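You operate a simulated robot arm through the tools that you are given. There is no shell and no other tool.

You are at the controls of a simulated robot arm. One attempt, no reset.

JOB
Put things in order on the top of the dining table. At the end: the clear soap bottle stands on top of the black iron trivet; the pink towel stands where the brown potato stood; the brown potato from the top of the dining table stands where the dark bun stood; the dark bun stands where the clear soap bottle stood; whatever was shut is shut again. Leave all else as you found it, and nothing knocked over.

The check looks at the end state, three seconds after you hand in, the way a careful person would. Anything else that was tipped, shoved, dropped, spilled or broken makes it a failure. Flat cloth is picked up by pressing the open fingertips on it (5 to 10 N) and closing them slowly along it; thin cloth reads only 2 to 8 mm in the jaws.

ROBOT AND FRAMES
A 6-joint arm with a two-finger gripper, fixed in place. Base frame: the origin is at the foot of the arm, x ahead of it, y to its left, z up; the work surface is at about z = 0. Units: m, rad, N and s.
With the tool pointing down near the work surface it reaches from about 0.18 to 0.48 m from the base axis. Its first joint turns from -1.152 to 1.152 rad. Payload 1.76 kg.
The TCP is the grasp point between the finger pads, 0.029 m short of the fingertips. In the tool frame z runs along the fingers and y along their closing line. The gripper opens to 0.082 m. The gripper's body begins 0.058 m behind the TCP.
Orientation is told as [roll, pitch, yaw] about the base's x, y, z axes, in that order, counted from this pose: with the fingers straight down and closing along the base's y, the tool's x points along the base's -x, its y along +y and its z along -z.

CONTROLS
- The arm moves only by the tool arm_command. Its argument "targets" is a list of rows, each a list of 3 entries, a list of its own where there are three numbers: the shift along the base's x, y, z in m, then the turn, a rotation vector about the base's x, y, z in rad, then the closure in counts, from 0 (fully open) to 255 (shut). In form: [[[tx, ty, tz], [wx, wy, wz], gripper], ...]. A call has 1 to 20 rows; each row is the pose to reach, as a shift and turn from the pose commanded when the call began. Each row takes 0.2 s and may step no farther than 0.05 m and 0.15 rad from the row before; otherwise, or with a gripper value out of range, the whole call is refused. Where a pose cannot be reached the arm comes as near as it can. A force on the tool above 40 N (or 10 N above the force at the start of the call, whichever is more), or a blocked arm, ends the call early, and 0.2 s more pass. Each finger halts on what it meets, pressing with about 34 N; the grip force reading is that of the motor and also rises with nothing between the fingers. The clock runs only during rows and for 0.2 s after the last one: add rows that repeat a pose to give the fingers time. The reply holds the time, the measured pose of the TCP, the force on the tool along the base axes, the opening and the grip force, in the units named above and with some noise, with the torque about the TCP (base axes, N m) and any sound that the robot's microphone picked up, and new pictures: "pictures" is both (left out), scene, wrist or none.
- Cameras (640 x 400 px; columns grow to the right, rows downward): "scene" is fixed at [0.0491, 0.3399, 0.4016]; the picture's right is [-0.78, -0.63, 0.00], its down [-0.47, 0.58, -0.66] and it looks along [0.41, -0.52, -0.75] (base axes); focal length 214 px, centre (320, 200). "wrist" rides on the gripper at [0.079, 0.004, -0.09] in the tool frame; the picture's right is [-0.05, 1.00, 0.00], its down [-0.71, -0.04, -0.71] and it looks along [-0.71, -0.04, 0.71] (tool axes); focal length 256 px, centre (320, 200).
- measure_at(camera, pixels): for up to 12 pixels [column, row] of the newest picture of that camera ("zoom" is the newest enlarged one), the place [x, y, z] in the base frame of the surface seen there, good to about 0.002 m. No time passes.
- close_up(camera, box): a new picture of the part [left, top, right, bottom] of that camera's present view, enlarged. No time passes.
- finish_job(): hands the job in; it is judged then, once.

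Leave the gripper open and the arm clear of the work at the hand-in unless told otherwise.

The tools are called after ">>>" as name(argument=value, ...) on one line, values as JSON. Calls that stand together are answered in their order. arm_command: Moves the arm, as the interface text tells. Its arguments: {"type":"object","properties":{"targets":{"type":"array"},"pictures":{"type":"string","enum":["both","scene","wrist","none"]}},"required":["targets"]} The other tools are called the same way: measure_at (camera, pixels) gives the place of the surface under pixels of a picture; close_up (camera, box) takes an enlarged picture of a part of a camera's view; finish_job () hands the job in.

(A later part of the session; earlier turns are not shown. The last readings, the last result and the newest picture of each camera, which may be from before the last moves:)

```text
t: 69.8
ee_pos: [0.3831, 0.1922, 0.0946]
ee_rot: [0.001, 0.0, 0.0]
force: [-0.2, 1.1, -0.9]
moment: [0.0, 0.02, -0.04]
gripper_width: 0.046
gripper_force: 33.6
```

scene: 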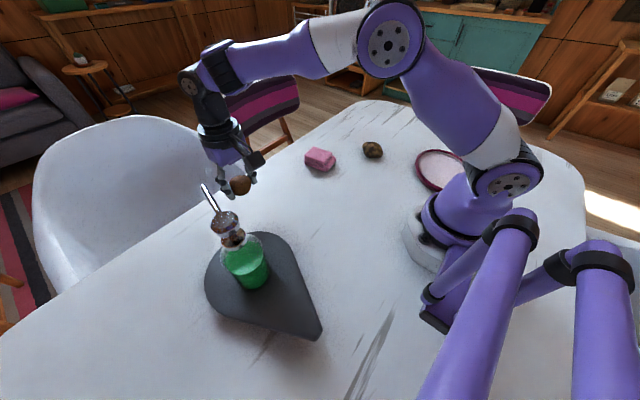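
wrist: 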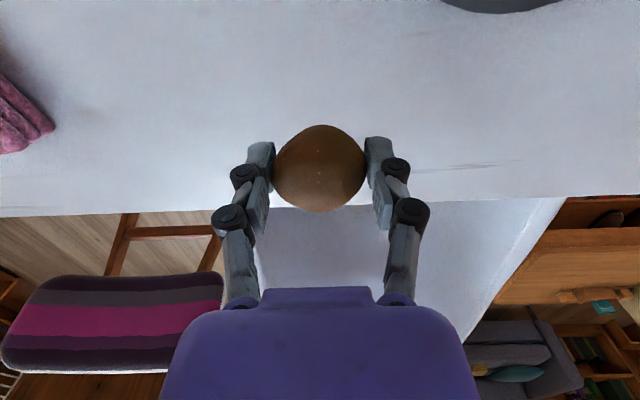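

The smooth one weighs only about 0.4 N (some 40 g) against 1.1 N for the blotchy one. That's a lower weight for its size too, which fits a light roll. I lift it towards the scene camera to see its sides and underside as well.

>>> arm_command(targets=[[[0, 0, 0.04], [0, 0, 0], 170], [[-0.01, -0.01, 0.08], [0, 0, -0.1], 170], [[-0.03, -0.03, 0.11], [0, 0, -0.2], 170], [[-0.05, -0.045, 0.14], [0, 0, -0.3], 170], [[-0.065, -0.06, 0.17], [0, 0, -0.4], 170], [[-0.08, -0.075, 0.2], [0, 0, -0.5], 170], [[-0.095, -0.085, 0.22], [0, 0, -0.6], 170], [[-0.103, -0.091, 0.235], [0, 0, -0.7], 170], [[-0.103, -0.091, 0.245], [0, 0, -0.8], 170], [[-0.103, -0.091, 0.245], [0, 0, -0.8], 170]], pictures="scene")

>>> close_up(camera="scene", box=[260, 10, 340, 70])

```text
t: 72.0
ee_pos: [0.2796, 0.0998, 0.3406]
ee_rot: [0.001, 0.0, -0.802]
force: [0.7, 0.4, -0.5]
moment: [-0.01, 0.01, 0.0]
gripper_width: 0.0464
gripper_force: 33.9
```

scene: 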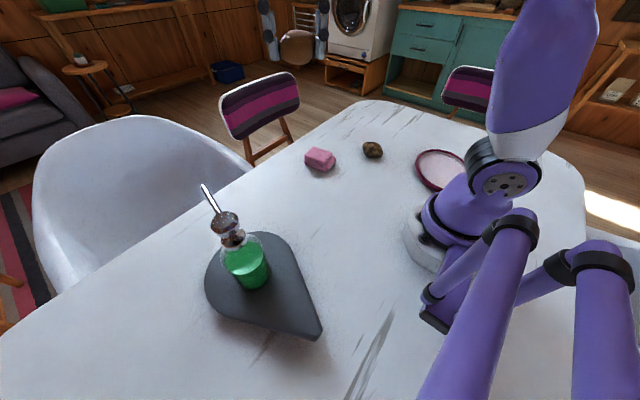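

```text
6.67 times, centred on (300, 40) of scene
```

zoom: 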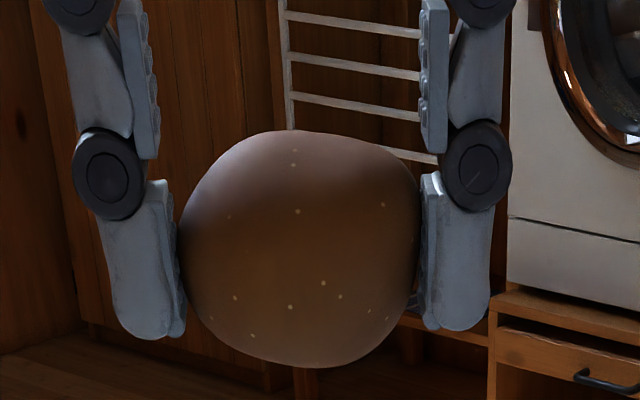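

The specks are spread over the whole surface, underside included, like the dots on potato skin rather than seeds on top of a roll. The two clues disagree, so I take more weight readings to get a sound figure for density.

>>> arm_command(targets=[[[0, 0, 0], [0, 0, 0], 170]], pictures="none")

>>> arm_command(targets=[[[0, 0, 0], [0, 0, 0], 170]], pictures="none")

>>> arm_command(targets=[[[0, 0, 0], [0, 0, 0], 170]], pictures="none")

>>> arm_command(targets=[[[0, 0, 0], [0, 0, 0], 170]], pictures="none")

>>> arm_command(targets=[[[0, 0, 0], [0, 0, 0], 170]], pictures="none")

>>> arm_command(targets=[[[0, 0, 0], [0, 0, 0], 170]], pictures="none")

>>> arm_command(targets=[[[0, 0, 0], [0, 0, 0], 170]], pictures="none")

>>> arm_command(targets=[[[0, 0, 0], [0, 0, 0], 170]], pictures="none")

>>> arm_command(targets=[[[0, 0, 0], [0, 0, 0], 170]], pictures="none")

>>> arm_command(targets=[[[0, 0, 0], [0, 0, 0], 170]], pictures="none")

>>> measure_at(camera="scene", pixels=[[372, 150], [364, 150], [382, 150], [372, 144], [372, 156], [366, 145], [379, 155]])

>>> close_up(camera="scene", box=[345, 130, 400, 170])

```text
t: 72.4
ee_pos: [0.2793, 0.0997, 0.3392]
ee_rot: [0.0, 0.0, -0.8]
force: [0.1, 0.3, -0.6]
moment: [0.01, 0.01, -0.01]
gripper_width: 0.0463
gripper_force: 34.1
```

```text
t: 72.8
ee_pos: [0.2801, 0.1015, 0.3418]
ee_rot: [-0.001, -0.002, -0.799]
force: [0.1, -0.1, -0.3]
moment: [0.0, -0.04, 0.0]
gripper_width: 0.0462
gripper_force: 33.9
```

```text
t: 73.2
ee_pos: [0.2794, 0.0998, 0.3405]
ee_rot: [0.0, -0.002, -0.798]
force: [0.7, -0.2, 0.7]
moment: [0.01, -0.03, -0.02]
gripper_width: 0.0465
gripper_force: 34.1
```

```text
t: 73.6
ee_pos: [0.2782, 0.1008, 0.3405]
ee_rot: [0.0, 0.001, -0.799]
force: [0.0, 0.1, -0.3]
moment: [0.03, -0.01, -0.02]
gripper_width: 0.046
gripper_force: 34.3
```

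```text
t: 74.0
ee_pos: [0.279, 0.1002, 0.3415]
ee_rot: [0.0, 0.0, -0.799]
force: [-0.8, 0.2, -0.8]
moment: [0.01, 0.03, 0.0]
gripper_width: 0.0461
gripper_force: 33.8
```

```text
t: 74.4
ee_pos: [0.2787, 0.1003, 0.3406]
ee_rot: [-0.002, 0.0, -0.799]
force: [0.1, 1.6, -0.8]
moment: [-0.03, 0.04, 0.0]
gripper_width: 0.0459
gripper_force: 34.1
```

```text
t: 74.8
ee_pos: [0.2782, 0.1008, 0.3399]
ee_rot: [0.0, 0.001, -0.799]
force: [-0.3, 0.0, 0.3]
moment: [0.02, 0.0, 0.01]
gripper_width: 0.0462
gripper_force: 34.0
```

```text
t: 75.2
ee_pos: [0.2786, 0.1002, 0.3404]
ee_rot: [0.0, 0.001, -0.8]
force: [0.3, 0.4, -0.5]
moment: [0.01, -0.01, 0.01]
gripper_width: 0.0462
gripper_force: 34.4
```

```text
t: 75.6
ee_pos: [0.2792, 0.1004, 0.3408]
ee_rot: [0.001, -0.002, -0.798]
force: [0.1, 0.4, -0.2]
moment: [-0.01, -0.01, 0.0]
gripper_width: 0.0464
gripper_force: 34.0
```

```text
t: 76.0
ee_pos: [0.2791, 0.1002, 0.3419]
ee_rot: [0.0, 0.001, -0.799]
force: [1.1, -0.3, -1.7]
moment: [-0.01, -0.04, 0.01]
gripper_width: 0.0462
gripper_force: 34.4
```

```text
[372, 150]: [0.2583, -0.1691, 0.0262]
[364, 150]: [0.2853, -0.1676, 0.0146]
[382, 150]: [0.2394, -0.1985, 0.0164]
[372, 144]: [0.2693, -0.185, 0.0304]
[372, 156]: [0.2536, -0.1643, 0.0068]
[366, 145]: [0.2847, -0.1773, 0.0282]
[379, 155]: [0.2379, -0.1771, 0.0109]
```

```text
10.00 times, centred on (372, 150) of scene
```

zoom: 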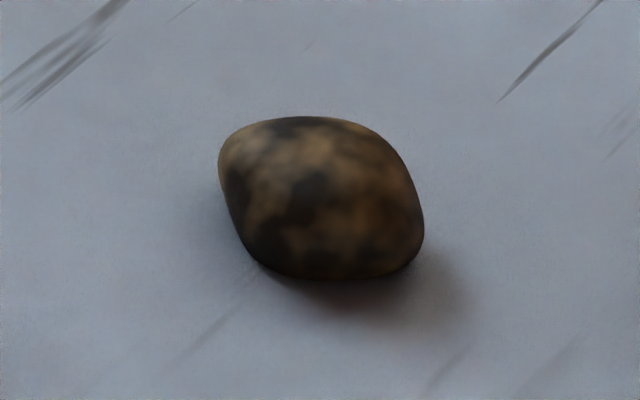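

The smooth one averages 0.41 N over 19 readings, about 40 g, while the blotchy one is about 115 g. So the blotchy one is clearly heavier for its size as well as bigger. A light, round, smooth dark-brown roll with pale seeds fits "dark bun", and a heavy, long tan-brown lump with dark blotches fits "brown potato". I'll weigh the blotchy one again before deciding. For now I put the smooth one on the blotchy one's empty old spot at (0.341, -0.307).

>>> arm_command(targets=[[[0.0061, -0.0407, -0.014], [0, 0, 0.08], 170], [[0.0122, -0.0814, -0.028], [0, 0, 0.16], 170], [[0.0183, -0.1221, -0.042], [0, 0, 0.24], 170], [[0.0244, -0.1628, -0.056], [0, 0, 0.32], 170], [[0.0305, -0.2035, -0.07], [0, 0, 0.4], 170], [[0.0366, -0.2442, -0.084], [0, 0, 0.48], 170], [[0.0427, -0.2849, -0.098], [0, 0, 0.56], 170], [[0.0488, -0.3256, -0.112], [0, 0, 0.64], 170], [[0.0549, -0.3663, -0.126], [0, 0, 0.72], 170], [[0.0614, -0.4075, -0.14], [0, 0, 0.8], 170], [[0.0614, -0.4075, -0.175], [0, 0, 0.8], 170], [[0.0614, -0.4075, -0.21], [0, 0, 0.8], 170], [[0.0614, -0.4075, -0.245], [0, 0, 0.8], 170], [[0.0614, -0.4075, -0.275], [0, 0, 0.8], 170], [[0.0614, -0.4075, -0.285], [0, 0, 0.8], 170], [[0.0614, -0.4075, -0.285], [0, 0, 0.8], 170]], pictures="both")

```text
t: 79.4
ee_pos: [0.3419, -0.3093, 0.0545]
ee_rot: [0.0, -0.001, 0.0]
force: [1.0, 0.2, -1.0]
moment: [-0.02, 0.03, 0.0]
gripper_width: 0.0461
gripper_force: 33.5
out of reach, approached as far as the arm can: row 10
```

scene: 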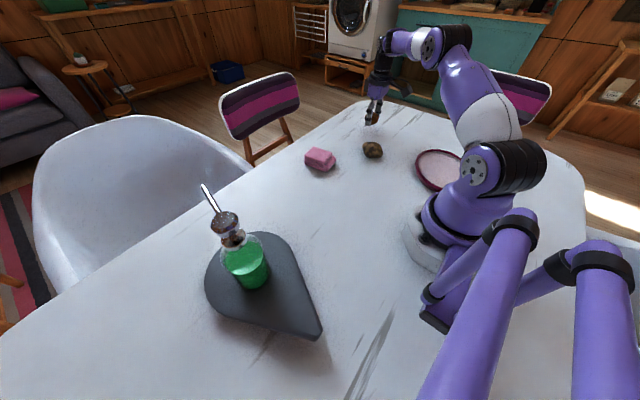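
wrist: 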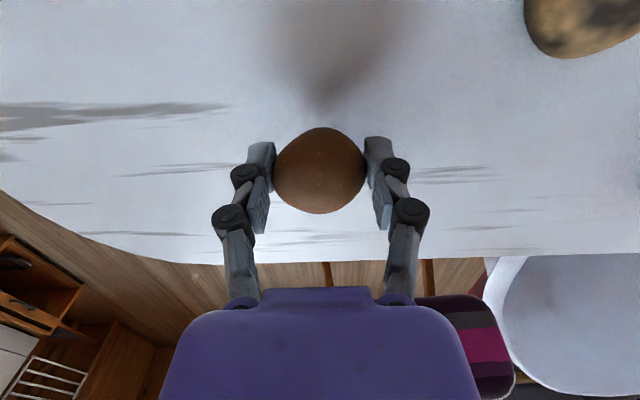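

It's above the spot, so I lower it to the table with a small sideways correction.

>>> arm_command(targets=[[[-0.0005, 0.002, -0.006], [0, 0, 0], 170], [[-0.0005, 0.002, -0.011], [0, 0, 0], 170], [[-0.0005, 0.002, -0.015], [0, 0, 0], 170], [[-0.0005, 0.002, -0.017], [0, 0, 0], 170], [[-0.0005, 0.002, -0.017], [0, 0, 0], 170]], pictures="none")

```text
t: 80.6
ee_pos: [0.339, -0.3064, 0.0398]
ee_rot: [0.001, 0.0, 0.0]
force: [0.4, 0.3, -0.3]
moment: [0.05, 0.01, -0.02]
gripper_width: 0.046
gripper_force: 33.6
```

>>> arm_command(targets=[[[0, 0, -0.0015], [0, 0, 0], 170], [[0, 0, -0.0028], [0, 0, 0], 170], [[0, 0, -0.0028], [0, 0, 0], 170]], pictures="none")

```text
t: 81.4
ee_pos: [0.3412, -0.3052, 0.0365]
ee_rot: [0.0, -0.001, 0.0]
force: [-0.3, 0.3, -0.1]
moment: [-0.01, 0.03, -0.01]
gripper_width: 0.046
gripper_force: 33.9
```

>>> arm_command(targets=[[[0, 0, -0.001], [0, 0, 0], 170], [[0, 0, -0.0015], [0, 0, 0], 170], [[0, 0, -0.0015], [0, 0, 0], 170]], pictures="none")

```text
t: 82.2
ee_pos: [0.3405, -0.3061, 0.0337]
ee_rot: [-0.001, 0.0, 0.001]
force: [-2.1, 0.3, 4.6]
moment: [0.06, -0.03, 0.04]
gripper_width: 0.0459
gripper_force: 34.2
```

It touches the table at 4.6 N. I open slowly and look.

>>> arm_command(targets=[[[0, 0, 0], [0, 0, 0], 120], [[0, 0, 0], [0, 0, 0], 105], [[0, 0, 0], [0, 0, 0], 95], [[0, 0, 0], [0, 0, 0], 80], [[0, 0, 0], [0, 0, 0], 40], [[0, 0, 0], [0, 0, 0], 0], [[0, 0, 0], [0, 0, 0], 0]], pictures="wrist")

```text
t: 83.8
ee_pos: [0.3408, -0.3073, 0.0345]
ee_rot: [0.0, 0.0, 0.001]
force: [0.1, 0.2, 0.4]
moment: [0.01, 0.02, -0.02]
gripper_width: 0.0817
gripper_force: 0.1
```

wrist: 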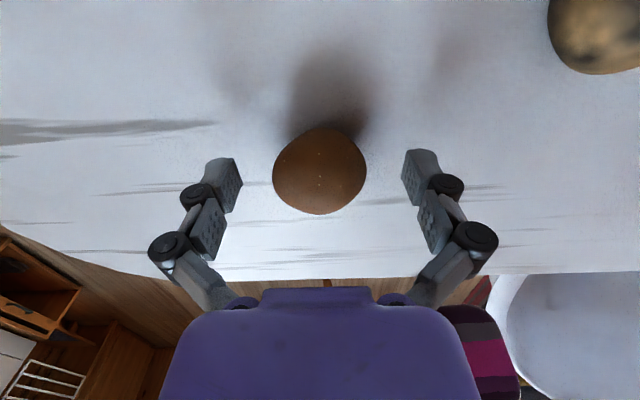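

It rests stably. I rise and move back over the blotchy one at (0.2657, -0.189), with both in view for a side-by-side comparison.

>>> arm_command(targets=[[[0, 0, 0.04], [0, 0, 0], 0], [[0, 0, 0.08], [0, 0, 0], 0], [[0, 0, 0.115], [0, 0, 0], 0], [[-0.02, 0.03, 0.115], [0, 0, 0], 0], [[-0.04, 0.06, 0.115], [0, 0, 0], 0], [[-0.06, 0.09, 0.115], [0, 0, 0], 0], [[-0.0755, 0.1185, 0.115], [0, 0, 0], 0], [[-0.0755, 0.1185, 0.115], [0, 0, 0], 0]], pictures="both")

>>> close_up(camera="wrist", box=[160, 40, 360, 190])

>>> close_up(camera="scene", box=[340, 100, 420, 165])

```text
t: 85.6
ee_pos: [0.2631, -0.1856, 0.15]
ee_rot: [0.0, 0.0, -0.001]
force: [0.0, -0.3, -1.0]
moment: [0.03, 0.03, 0.0]
gripper_width: 0.0819
gripper_force: 0.1
```

scene: 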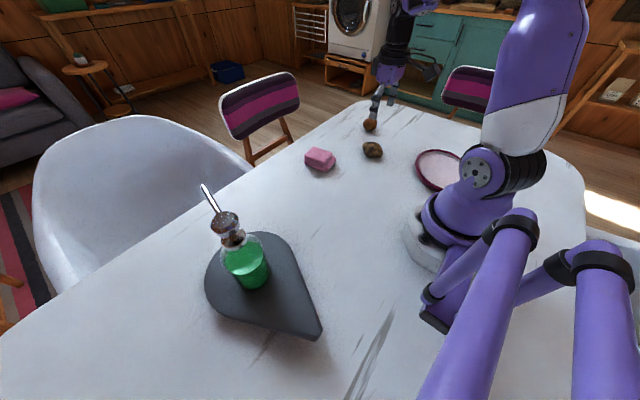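
wrist: 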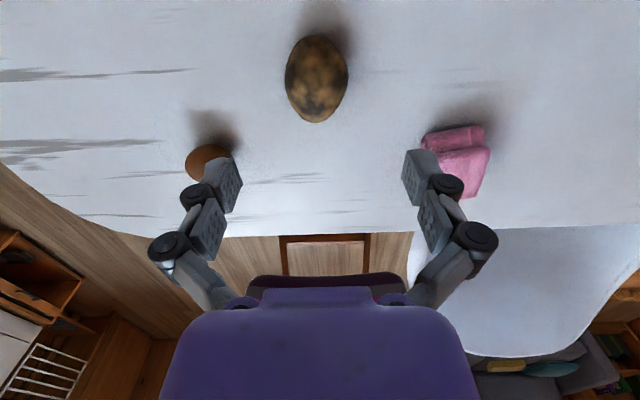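

```text
2.67 times, centred on (260, 115) of wrist
```

zoom: 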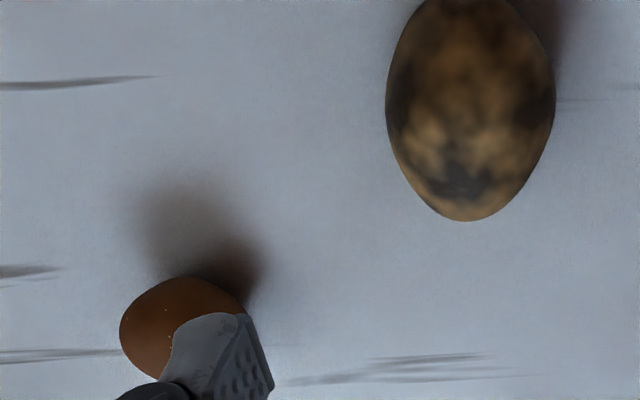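

```text
6.15 times, centred on (380, 132) of scene
```

zoom: 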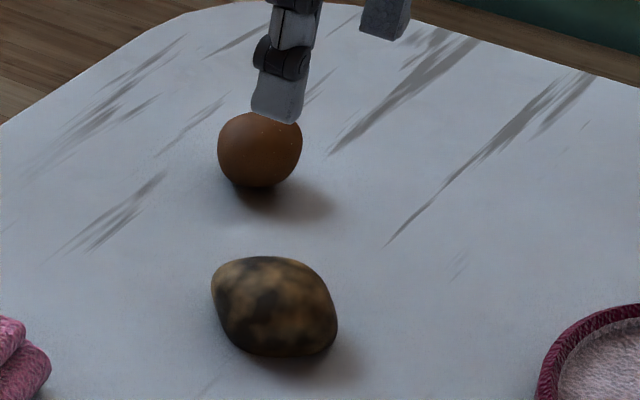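

Side by side: the blotchy one is a long, heavy, tan lump with dark patches, and the smooth one is round with an even baked orange-brown. I pick up the blotchy one again and weigh it more thoroughly before settling this.

>>> measure_at(camera="wrist", pixels=[[317, 78], [287, 78], [347, 78], [317, 38], [317, 119], [317, 60], [317, 95], [300, 110], [335, 110]])

>>> arm_command(targets=[[[0.0015, -0.0035, -0.03], [0, 0, 0], 0], [[0.0015, -0.0035, -0.06], [0, 0, 0], 0], [[0.0015, -0.0035, -0.085], [0, 0, 0], 0], [[0.0015, -0.0035, -0.105], [0, 0, 0], 0], [[0.0015, -0.0035, -0.113], [0, 0, 0], 0], [[0.0015, -0.0035, -0.113], [0, 0, 0], 0]], pictures="wrist")

```text
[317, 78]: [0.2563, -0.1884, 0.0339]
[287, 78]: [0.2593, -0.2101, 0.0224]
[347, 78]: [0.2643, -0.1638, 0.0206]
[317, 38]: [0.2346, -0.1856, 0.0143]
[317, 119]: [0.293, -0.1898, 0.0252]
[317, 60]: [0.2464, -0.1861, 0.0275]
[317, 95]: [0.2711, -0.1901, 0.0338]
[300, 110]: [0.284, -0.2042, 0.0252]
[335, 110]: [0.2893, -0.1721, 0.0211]
```

```text
t: 87.0
ee_pos: [0.2664, -0.1917, 0.0369]
ee_rot: [0.0, 0.001, 0.0]
force: [0.6, -0.9, -0.6]
moment: [0.01, 0.02, -0.01]
gripper_width: 0.0821
gripper_force: 0.0
```

wrist: 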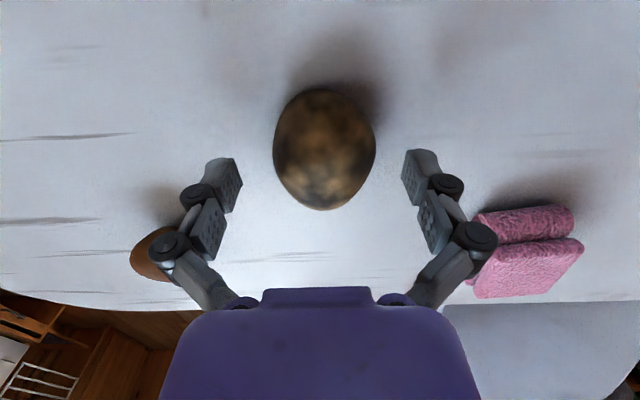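

>>> arm_command(targets=[[[-0.0015, 0.0015, -0.001], [0, 0, 0], 40], [[-0.0015, 0.0015, -0.001], [0, 0, 0], 75], [[-0.0015, 0.0015, -0.001], [0, 0, 0], 90], [[-0.0015, 0.0015, -0.001], [0, 0, 0], 100], [[-0.0015, 0.0015, -0.001], [0, 0, 0], 110], [[-0.0015, 0.0015, -0.001], [0, 0, 0], 120], [[-0.0015, 0.0015, -0.001], [0, 0, 0], 140], [[-0.0015, 0.0015, -0.001], [0, 0, 0], 140], [[-0.0015, 0.0015, 0.005], [0, 0, 0], 140], [[-0.0015, 0.0015, 0.02], [0, 0, 0], 140], [[-0.0015, 0.0015, 0.04], [0, 0, 0], 140], [[-0.0015, 0.0015, 0.06], [0, 0, 0], 140], [[-0.0015, 0.0015, 0.06], [0, 0, 0], 140]], pictures="both")

```text
t: 89.8
ee_pos: [0.2649, -0.1886, 0.0958]
ee_rot: [0.001, 0.003, 0.0]
force: [-0.1, 1.0, -0.7]
moment: [0.0, 0.05, 0.01]
gripper_width: 0.0531
gripper_force: 34.0
```

scene: 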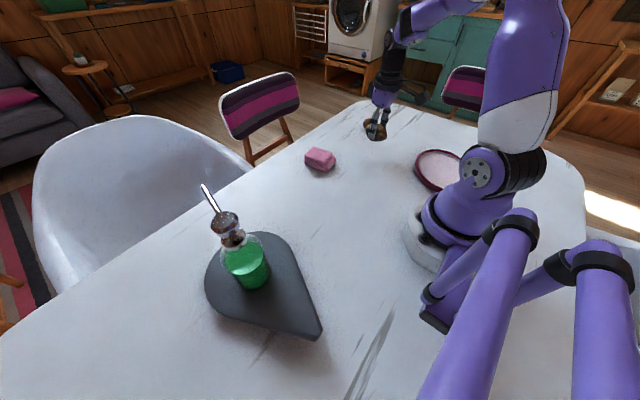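
wrist: 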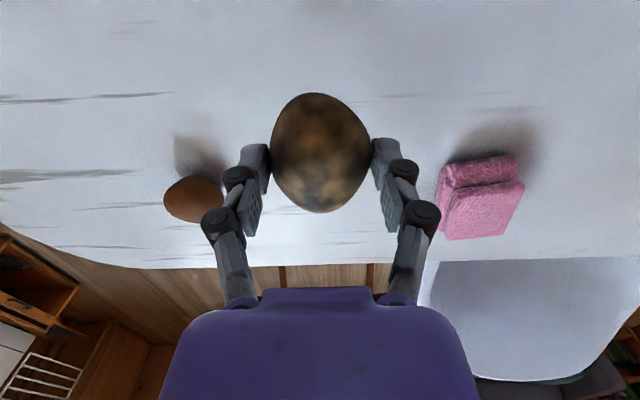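

Held again and clear of the table. I take a dozen weight readings.

>>> arm_command(targets=[[[0, 0, 0], [0, 0, 0], 140]], pictures="none")

>>> arm_command(targets=[[[0, 0, 0], [0, 0, 0], 140]], pictures="none")

>>> arm_command(targets=[[[0, 0, 0], [0, 0, 0], 140]], pictures="none")

>>> arm_command(targets=[[[0, 0, 0], [0, 0, 0], 140]], pictures="none")

>>> arm_command(targets=[[[0, 0, 0], [0, 0, 0], 140]], pictures="none")

>>> arm_command(targets=[[[0, 0, 0], [0, 0, 0], 140]], pictures="none")

>>> arm_command(targets=[[[0, 0, 0], [0, 0, 0], 140]], pictures="none")

>>> arm_command(targets=[[[0, 0, 0], [0, 0, 0], 140]], pictures="none")

>>> arm_command(targets=[[[0, 0, 0], [0, 0, 0], 140]], pictures="none")

>>> arm_command(targets=[[[0, 0, 0], [0, 0, 0], 140]], pictures="none")

>>> arm_command(targets=[[[0, 0, 0], [0, 0, 0], 140]], pictures="none")

>>> arm_command(targets=[[[0, 0, 0], [0, 0, 0], 140]], pictures="none")

```text
t: 90.2
ee_pos: [0.2655, -0.188, 0.0957]
ee_rot: [0.0, -0.001, 0.0]
force: [-1.1, 0.0, -1.8]
moment: [0.01, 0.01, 0.01]
gripper_width: 0.0531
gripper_force: 34.0
```

```text
t: 90.6
ee_pos: [0.2652, -0.188, 0.0953]
ee_rot: [0.002, 0.0, -0.002]
force: [0.4, -1.2, -1.1]
moment: [0.01, 0.0, 0.0]
gripper_width: 0.053
gripper_force: 33.7
```

```text
t: 91.0
ee_pos: [0.2646, -0.1891, 0.0965]
ee_rot: [-0.001, -0.001, 0.0]
force: [0.4, 0.0, -1.0]
moment: [0.03, 0.0, 0.02]
gripper_width: 0.0531
gripper_force: 33.8
```

```text
t: 91.4
ee_pos: [0.2645, -0.1892, 0.0964]
ee_rot: [-0.002, -0.001, 0.0]
force: [-0.1, -0.1, -1.2]
moment: [0.0, 0.01, -0.01]
gripper_width: 0.053
gripper_force: 34.3
```

```text
t: 91.8
ee_pos: [0.2656, -0.1885, 0.0961]
ee_rot: [-0.001, 0.0, -0.001]
force: [-0.1, 0.1, -0.8]
moment: [0.01, -0.01, 0.01]
gripper_width: 0.0532
gripper_force: 33.7
```

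```text
t: 92.2
ee_pos: [0.2659, -0.188, 0.0955]
ee_rot: [-0.002, -0.001, 0.0]
force: [0.4, 0.4, -1.2]
moment: [0.0, 0.01, 0.02]
gripper_width: 0.0527
gripper_force: 34.3
```

```text
t: 92.6
ee_pos: [0.2646, -0.189, 0.0965]
ee_rot: [-0.001, 0.002, -0.001]
force: [-1.0, 0.7, -0.8]
moment: [0.01, 0.0, 0.02]
gripper_width: 0.0529
gripper_force: 34.0
```

```text
t: 93.0
ee_pos: [0.2667, -0.1884, 0.0955]
ee_rot: [0.002, 0.002, 0.0]
force: [0.0, -0.4, -0.6]
moment: [-0.03, -0.01, 0.01]
gripper_width: 0.053
gripper_force: 33.8
```

```text
t: 93.4
ee_pos: [0.2657, -0.1893, 0.095]
ee_rot: [0.001, 0.001, -0.001]
force: [-0.2, 0.1, -0.9]
moment: [-0.01, -0.01, 0.02]
gripper_width: 0.0528
gripper_force: 33.8
```

```text
t: 93.8
ee_pos: [0.2656, -0.1884, 0.0956]
ee_rot: [0.001, 0.0, 0.0]
force: [0.4, 0.8, -1.1]
moment: [-0.01, 0.02, 0.01]
gripper_width: 0.053
gripper_force: 33.7
```

```text
t: 94.2
ee_pos: [0.265, -0.1881, 0.0965]
ee_rot: [0.001, 0.002, 0.002]
force: [0.4, 0.4, -0.4]
moment: [0.04, 0.01, 0.0]
gripper_width: 0.0531
gripper_force: 33.9
```

```text
t: 94.6
ee_pos: [0.2663, -0.1897, 0.0953]
ee_rot: [0.0, 0.001, 0.0]
force: [0.0, 0.0, -1.4]
moment: [-0.01, 0.02, 0.0]
gripper_width: 0.0528
gripper_force: 33.9
```

The blotchy one is 1.05 N over 21 readings (107 g) against 42 g for the smooth one. That supports blotchy = potato. The job's wording also hints that a second brown potato lies elsewhere in the room, and seeing it would settle this, so I search the scene view in enlarged parts.

>>> close_up(camera="scene", box=[0, 0, 120, 75])

>>> close_up(camera="scene", box=[120, 0, 240, 75])

>>> close_up(camera="scene", box=[0, 70, 120, 220])

>>> close_up(camera="scene", box=[240, 0, 400, 100])

>>> close_up(camera="scene", box=[400, 0, 520, 80])

>>> close_up(camera="scene", box=[540, 0, 640, 100])

>>> close_up(camera="scene", box=[0, 200, 120, 400])

>>> close_up(camera="scene", box=[560, 100, 640, 260])

```text
5.33 times, centred on (60, 38) of scene
```

zoom: 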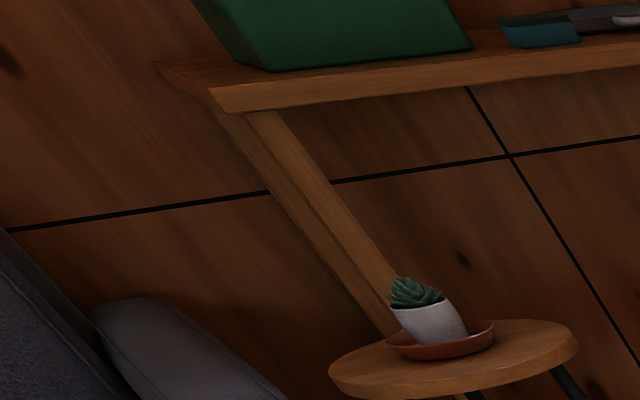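

```text
5.33 times, centred on (180, 38) of scene
```

zoom: 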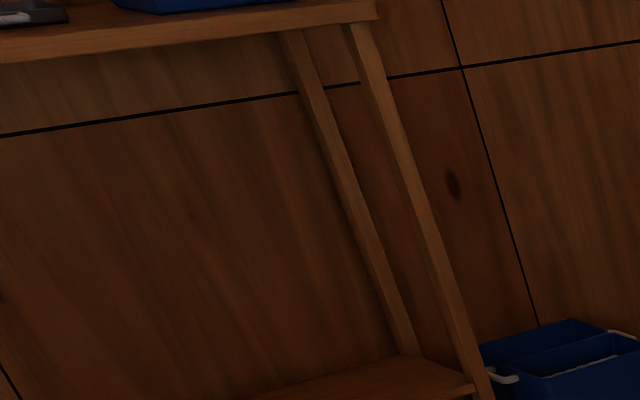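

```text
2.67 times, centred on (60, 145) of scene
```

zoom: 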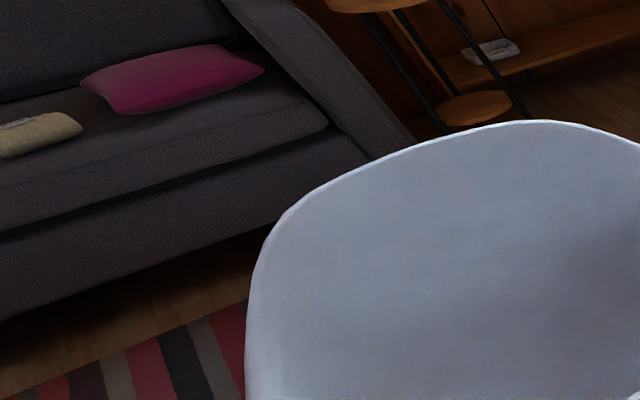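

```text
4.00 times, centred on (320, 50) of scene
```

zoom: 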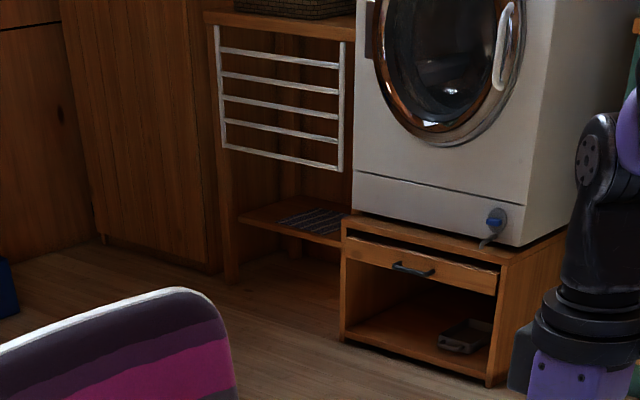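

```text
5.00 times, centred on (460, 40) of scene
```

zoom: 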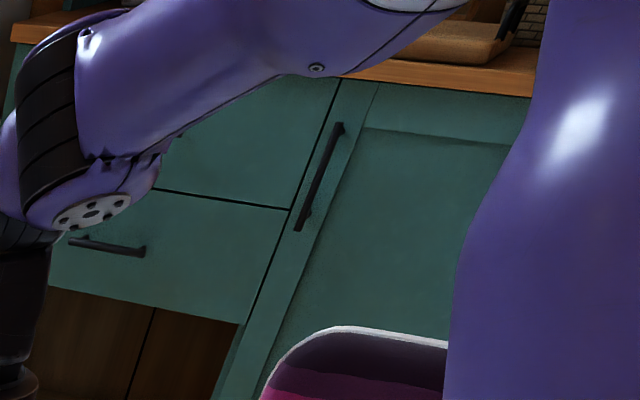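

```text
4.00 times, centred on (590, 50) of scene
```

zoom: 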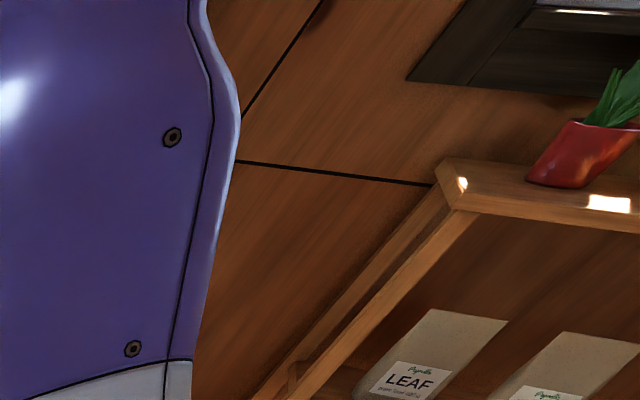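

```text
2.00 times, centred on (60, 300) of scene
```

zoom: 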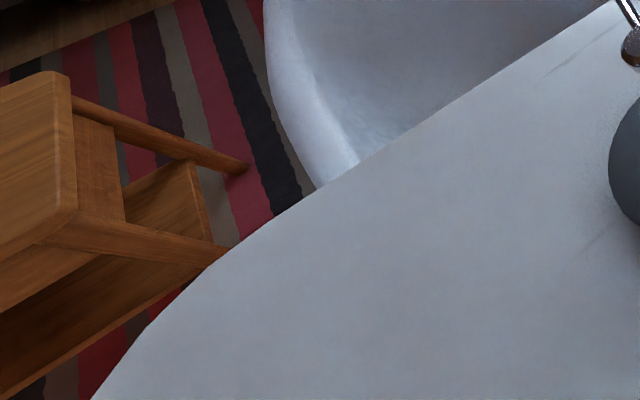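

```text
2.50 times, centred on (600, 180) of scene
```

zoom: 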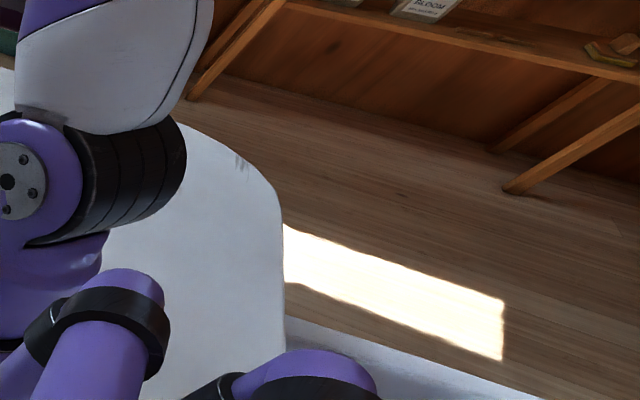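

No second potato is in the scene camera's view. I lift the held one high and tilt the wrist camera up to look over the counters and shelves on that side of the room.

>>> arm_command(targets=[[[0, 0, 0.035], [0, 0, 0], 140], [[0.004, 0.01, 0.06], [-0.0333, -0.0487, -0.1304], 140], [[0.008, 0.02, 0.085], [-0.0666, -0.0973, -0.2608], 140], [[0.012, 0.03, 0.11], [-0.0999, -0.146, -0.3912], 140], [[0.016, 0.04, 0.135], [-0.1332, -0.1947, -0.5216], 140], [[0.02, 0.05, 0.16], [-0.1665, -0.2433, -0.652], 140], [[0.024, 0.06, 0.185], [-0.1998, -0.292, -0.7825], 140], [[0.028, 0.07, 0.205], [-0.2331, -0.3407, -0.9129], 140], [[0.032, 0.08, 0.225], [-0.2664, -0.3893, -1.0433], 140], [[0.035, 0.088, 0.235], [-0.2997, -0.438, -1.1737], 140], [[0.035, 0.088, 0.235], [-0.2997, -0.438, -1.1737], 140]], pictures="wrist")

```text
t: 97.0
ee_pos: [0.2953, -0.1108, 0.305]
ee_rot: [0.0, -0.5, -1.202]
force: [-0.1, 0.6, -1.3]
moment: [0.01, 0.02, -0.01]
gripper_width: 0.0524
gripper_force: 34.1
out of reach, approached as far as the arm can: row 9, 10, 11
```

wrist: 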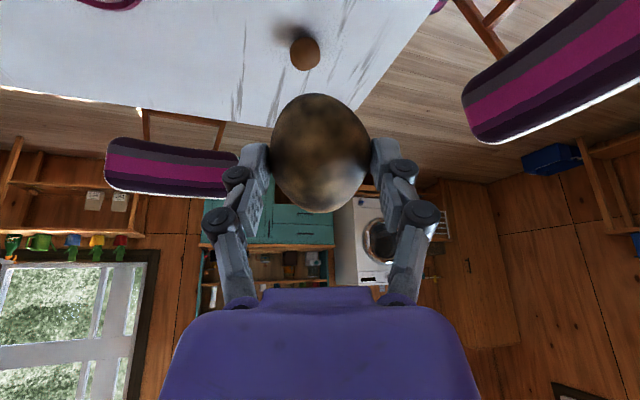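

Now the teal counter, the window sill with pots, the washing machine and the shelves are in view. I enlarge them to look for a potato.

>>> close_up(camera="wrist", box=[240, 220, 345, 300])

>>> close_up(camera="wrist", box=[0, 130, 150, 270])

>>> close_up(camera="wrist", box=[340, 170, 480, 310])

>>> close_up(camera="wrist", box=[500, 110, 640, 260])

>>> close_up(camera="wrist", box=[180, 180, 260, 310])

```text
5.00 times, centred on (292, 260) of wrist
```

zoom: 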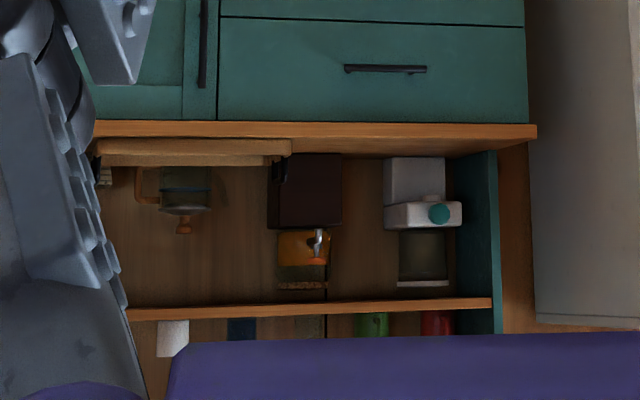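

```text
2.86 times, centred on (75, 200) of wrist
```

zoom: 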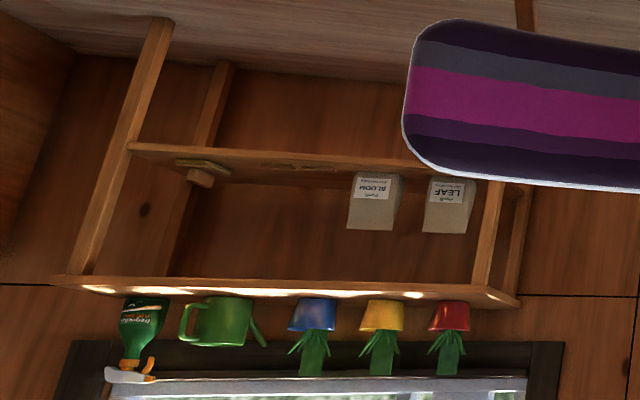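

```text
2.86 times, centred on (410, 240) of wrist
```

zoom: 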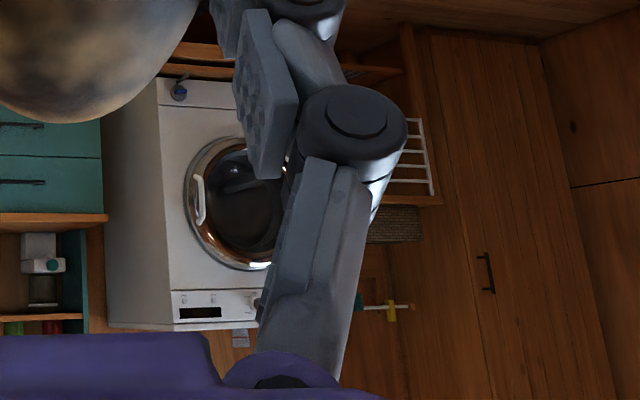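

```text
2.67 times, centred on (570, 185) of wrist
```

zoom: 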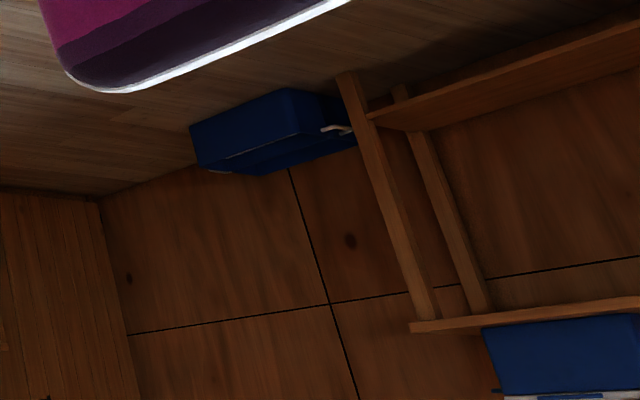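

```text
3.08 times, centred on (220, 245) of wrist
```

zoom: 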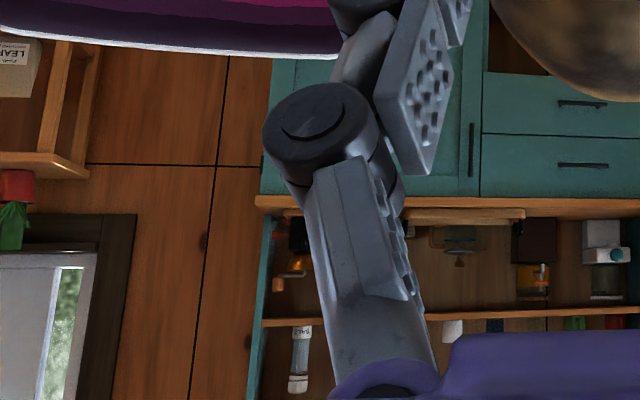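

No potato there. I turn the camera towards the sofa side, then to the far left side of the room, to look over those surfaces.

>>> arm_command(targets=[[[0, 0.015, -0.01], [0, 0, 0.13], 140], [[0, 0.03, -0.01], [0, 0, 0.26], 140], [[0, 0.05, -0.01], [0, 0, 0.39], 140], [[0, 0.07, -0.01], [0, 0, 0.52], 140], [[0, 0.09, -0.01], [0, 0, 0.65], 140], [[0, 0.11, -0.01], [0, 0, 0.78], 140], [[0, 0.125, -0.01], [0, 0, 0.91], 140], [[0, 0.14, -0.01], [0, 0, 1.04], 140], [[0, 0.15, -0.01], [0, 0, 1.2], 140]], pictures="wrist")

```text
refused: row 9 steps farther than a row can; nothing moved
```

>>> arm_command(targets=[[[0, 0.015, -0.01], [0, 0, 0.13], 140], [[0, 0.03, -0.01], [0, 0, 0.26], 140], [[0, 0.05, -0.01], [0, 0, 0.39], 140], [[0, 0.07, -0.01], [0, 0, 0.52], 140], [[0, 0.09, -0.01], [0, 0, 0.65], 140], [[0, 0.11, -0.01], [0, 0, 0.78], 140], [[0, 0.125, -0.01], [0, 0, 0.91], 140], [[0, 0.14, -0.01], [0, 0, 1.04], 140], [[0, 0.15, -0.01], [0, 0, 1.16], 140]], pictures="wrist")

```text
t: 99.0
ee_pos: [0.2943, 0.0367, 0.2948]
ee_rot: [0.0, -0.499, -0.038]
force: [0.0, -0.4, -1.7]
moment: [0.01, 0.02, 0.02]
gripper_width: 0.0526
gripper_force: 34.0
```

wrist: 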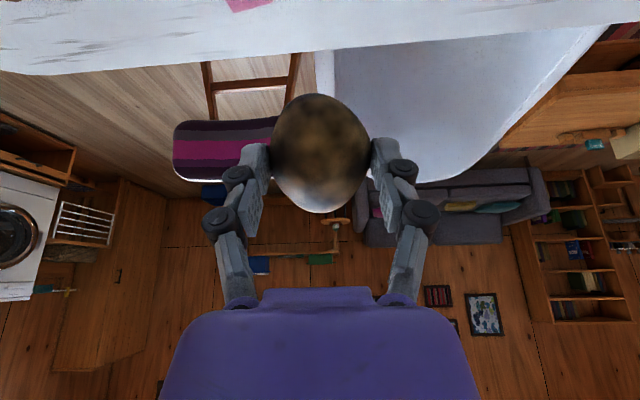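

>>> close_up(camera="wrist", box=[490, 20, 640, 170])

>>> close_up(camera="wrist", box=[510, 150, 640, 330])

>>> close_up(camera="wrist", box=[340, 150, 520, 260])

>>> close_up(camera="wrist", box=[0, 100, 160, 320])

>>> arm_command(targets=[[[-0.005, 0.01, 0], [0, 0, 0.13], 140], [[-0.01, 0.02, 0], [0, 0, 0.26], 140], [[-0.02, 0.03, 0], [0, 0, 0.39], 140], [[-0.03, 0.04, 0], [0, 0, 0.52], 140], [[-0.04, 0.045, 0], [0, 0, 0.65], 140], [[-0.05, 0.05, 0], [0, 0, 0.78], 140], [[-0.055, 0.055, 0], [0, 0, 0.91], 140], [[-0.06, 0.06, 0], [0, 0, 1.04], 140], [[-0.065, 0.065, 0], [0, 0, 1.17], 140], [[-0.07, 0.07, 0], [0, 0, 1.3], 140], [[-0.07, 0.07, 0], [0, 0, 1.3], 140]], pictures="wrist")

```text
2.67 times, centred on (565, 95) of wrist
```

zoom: 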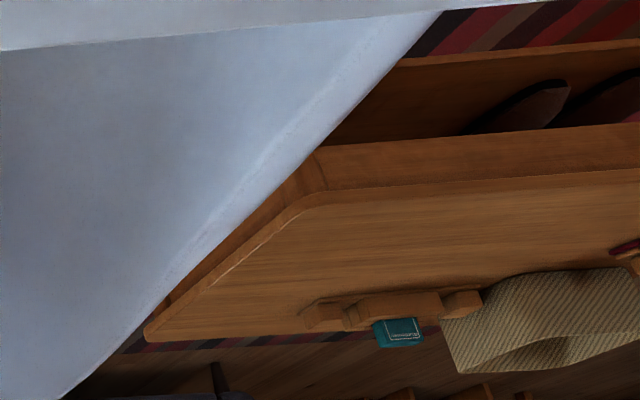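

```text
2.22 times, centred on (575, 240) of wrist
```

zoom: 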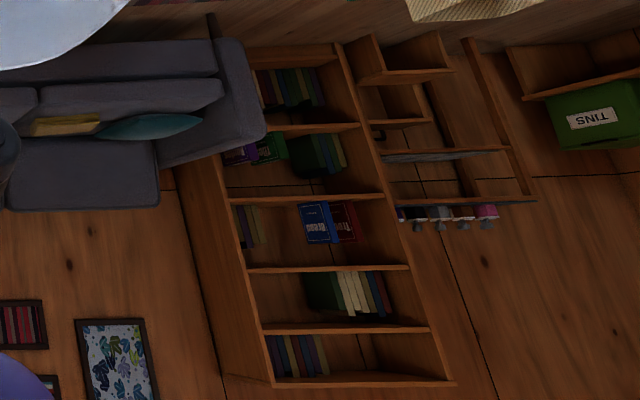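

```text
3.56 times, centred on (430, 205) of wrist
```

zoom: 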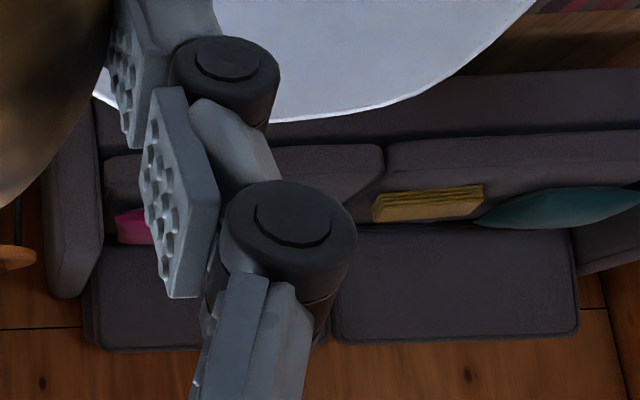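

```text
1.82 times, centred on (80, 210) of wrist
```

zoom: 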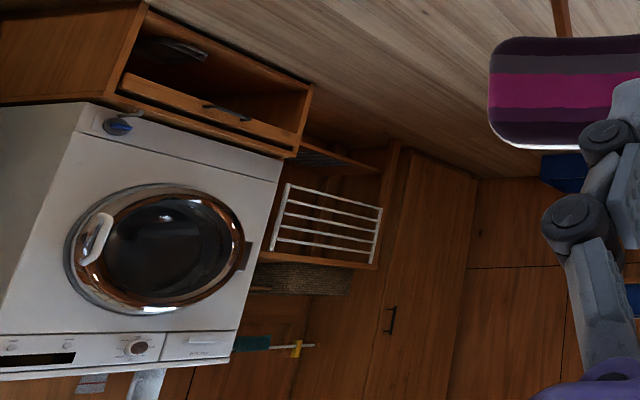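

```text
t: 101.4
ee_pos: [0.2245, 0.107, 0.2932]
ee_rot: [-0.001, -0.501, 1.263]
force: [-0.1, 0.0, -0.5]
moment: [-0.01, 0.0, 0.0]
gripper_width: 0.0524
gripper_force: 34.4
```

wrist: 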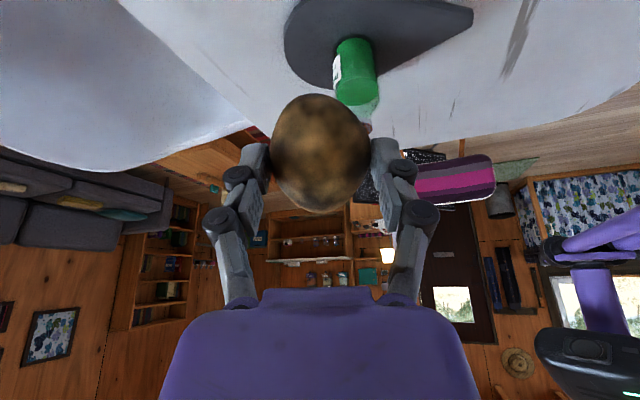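

>>> close_up(camera="wrist", box=[230, 195, 420, 300])

>>> close_up(camera="wrist", box=[340, 120, 540, 230])

>>> close_up(camera="wrist", box=[120, 110, 270, 260])

>>> close_up(camera="wrist", box=[460, 150, 640, 400])

>>> close_up(camera="wrist", box=[260, 0, 500, 140])

```text
3.37 times, centred on (325, 248) of wrist
```

zoom: 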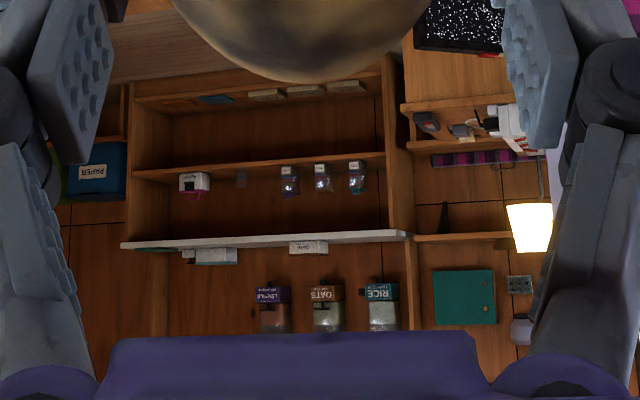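

```text
3.20 times, centred on (440, 175) of wrist
```

zoom: 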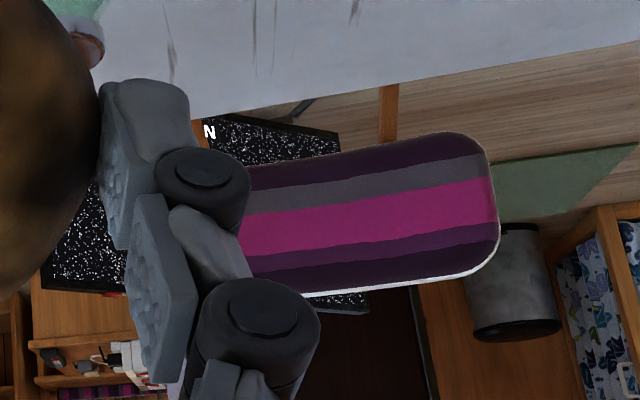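

```text
2.67 times, centred on (195, 185) of wrist
```

zoom: 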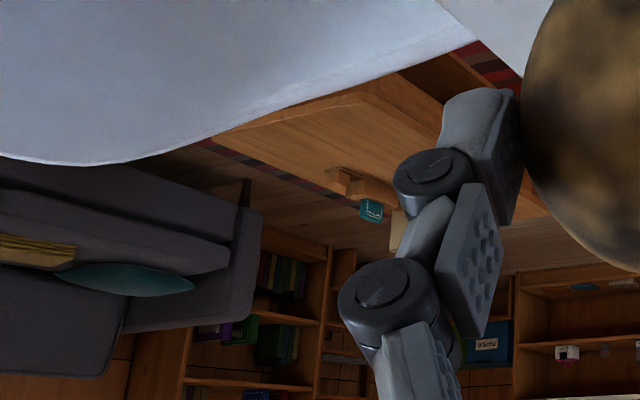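

```text
1.60 times, centred on (550, 275) of wrist
```

zoom: 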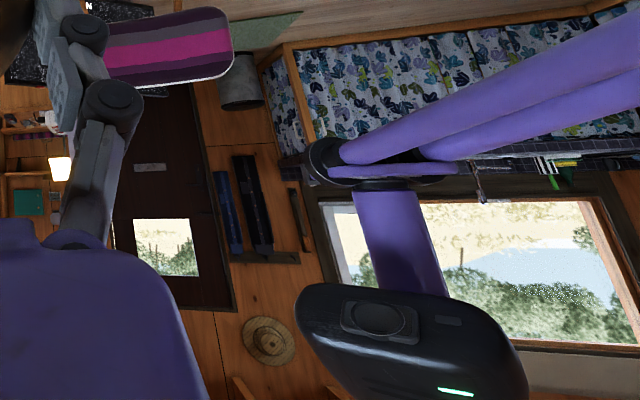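

```text
2.67 times, centred on (380, 70) of wrist
```

zoom: 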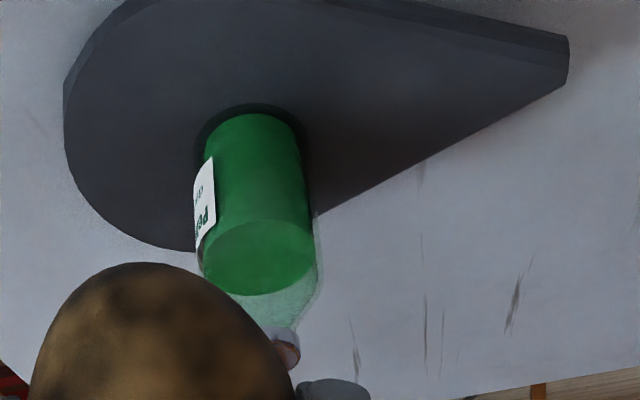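

No second potato can be seen anywhere. Weighing it all up: the blotchy, long, pointed, heavy lump with a tan skin is the potato, and the round, light, evenly dark-crusted one with pale seeds is the dark bun. So the potato in hand goes to where the bun stood (0.3815, 0.191), the bun to the bottle's spot, and the towel to the potato's old spot (0.341, -0.307). I straighten the tool and go over the bun's old place.

>>> arm_command(targets=[[[0.0157, 0.002, 0.0], [-0.0316, 0.0431, -0.1235], 140], [[0.0314, 0.005, 0.0], [-0.0631, 0.0863, -0.247], 140], [[0.0471, 0.01, 0.0], [-0.0947, 0.1294, -0.3706], 140], [[0.0628, 0.018, 0.0], [-0.1262, 0.1725, -0.4941], 140], [[0.0785, 0.026, 0.0], [-0.1578, 0.2157, -0.6176], 140], [[0.0942, 0.036, 0.0], [-0.1893, 0.2588, -0.7411], 140], [[0.1099, 0.046, -0.005], [-0.2209, 0.3019, -0.8646], 140], [[0.1256, 0.058, -0.01], [-0.2524, 0.345, -0.9882], 140], [[0.1413, 0.07, -0.02], [-0.284, 0.3882, -1.1117], 140], [[0.157, 0.084, -0.03], [-0.3155, 0.4313, -1.2352], 140], [[0.157, 0.084, -0.06], [-0.3155, 0.4313, -1.2352], 140], [[0.157, 0.084, -0.1], [-0.3155, 0.4313, -1.2352], 140], [[0.157, 0.084, -0.1], [-0.3155, 0.4313, -1.2352], 140]], pictures="both")

```text
t: 104.2
ee_pos: [0.3812, 0.1936, 0.1931]
ee_rot: [-0.002, 0.0, -0.004]
force: [0.5, 0.6, -1.5]
moment: [-0.05, 0.01, 0.0]
gripper_width: 0.0522
gripper_force: 34.3
out of reach, approached as far as the arm can: row 6, 7, 8, 10
```

scene: 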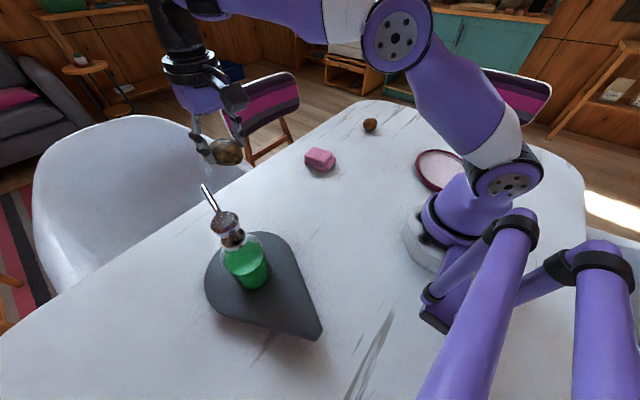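
wrist: 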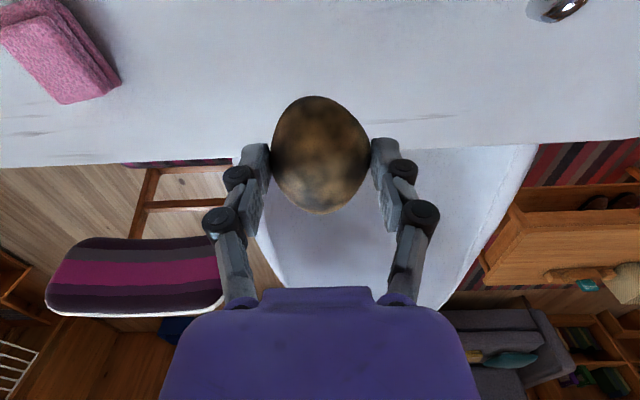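

The potato hangs over the bun's old place, the bottle undisturbed. I lower it.

>>> arm_command(targets=[[[0.0003, -0.0025, -0.03], [0, 0, 0], 140], [[0.0003, -0.0025, -0.065], [0, 0, 0], 140], [[0.0003, -0.0025, -0.1], [0, 0, 0], 140], [[0.0003, -0.0025, -0.125], [0, 0, 0], 140], [[0.0003, -0.0025, -0.14], [0, 0, 0], 140], [[0.0003, -0.0025, -0.15], [0, 0, 0], 140], [[0.0003, -0.0025, -0.153], [0, 0, 0], 140], [[0.0003, -0.0025, -0.153], [0, 0, 0], 140]], pictures="both")

```text
t: 106.0
ee_pos: [0.3815, 0.1894, 0.0396]
ee_rot: [-0.002, -0.001, -0.001]
force: [-0.4, 0.5, -1.7]
moment: [-0.02, 0.01, -0.01]
gripper_width: 0.0521
gripper_force: 34.0
```

scene: 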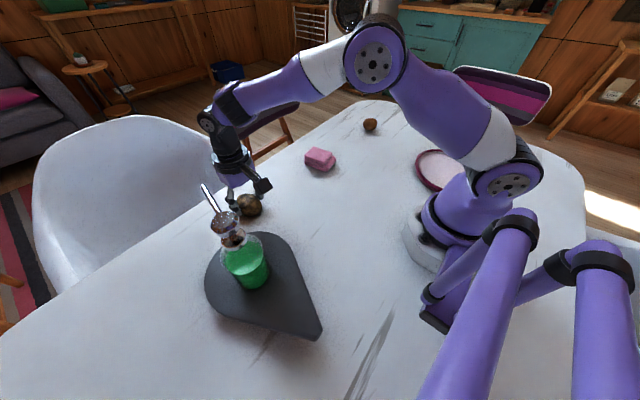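
wrist: 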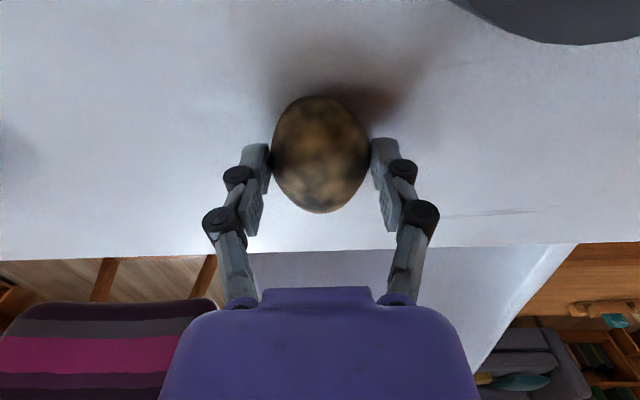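

>>> arm_command(targets=[[[0, 0.001, -0.0015], [0, 0, 0], 140], [[0, 0.001, -0.003], [0, 0, 0], 140], [[0, 0.001, -0.003], [0, 0, 0], 140]], pictures="none")

```text
t: 106.8
ee_pos: [0.3823, 0.1894, 0.0374]
ee_rot: [-0.002, 0.0, -0.001]
force: [-4.0, -0.9, 9.7]
moment: [-0.31, -0.01, -0.11]
gripper_width: 0.0521
gripper_force: 34.3
```

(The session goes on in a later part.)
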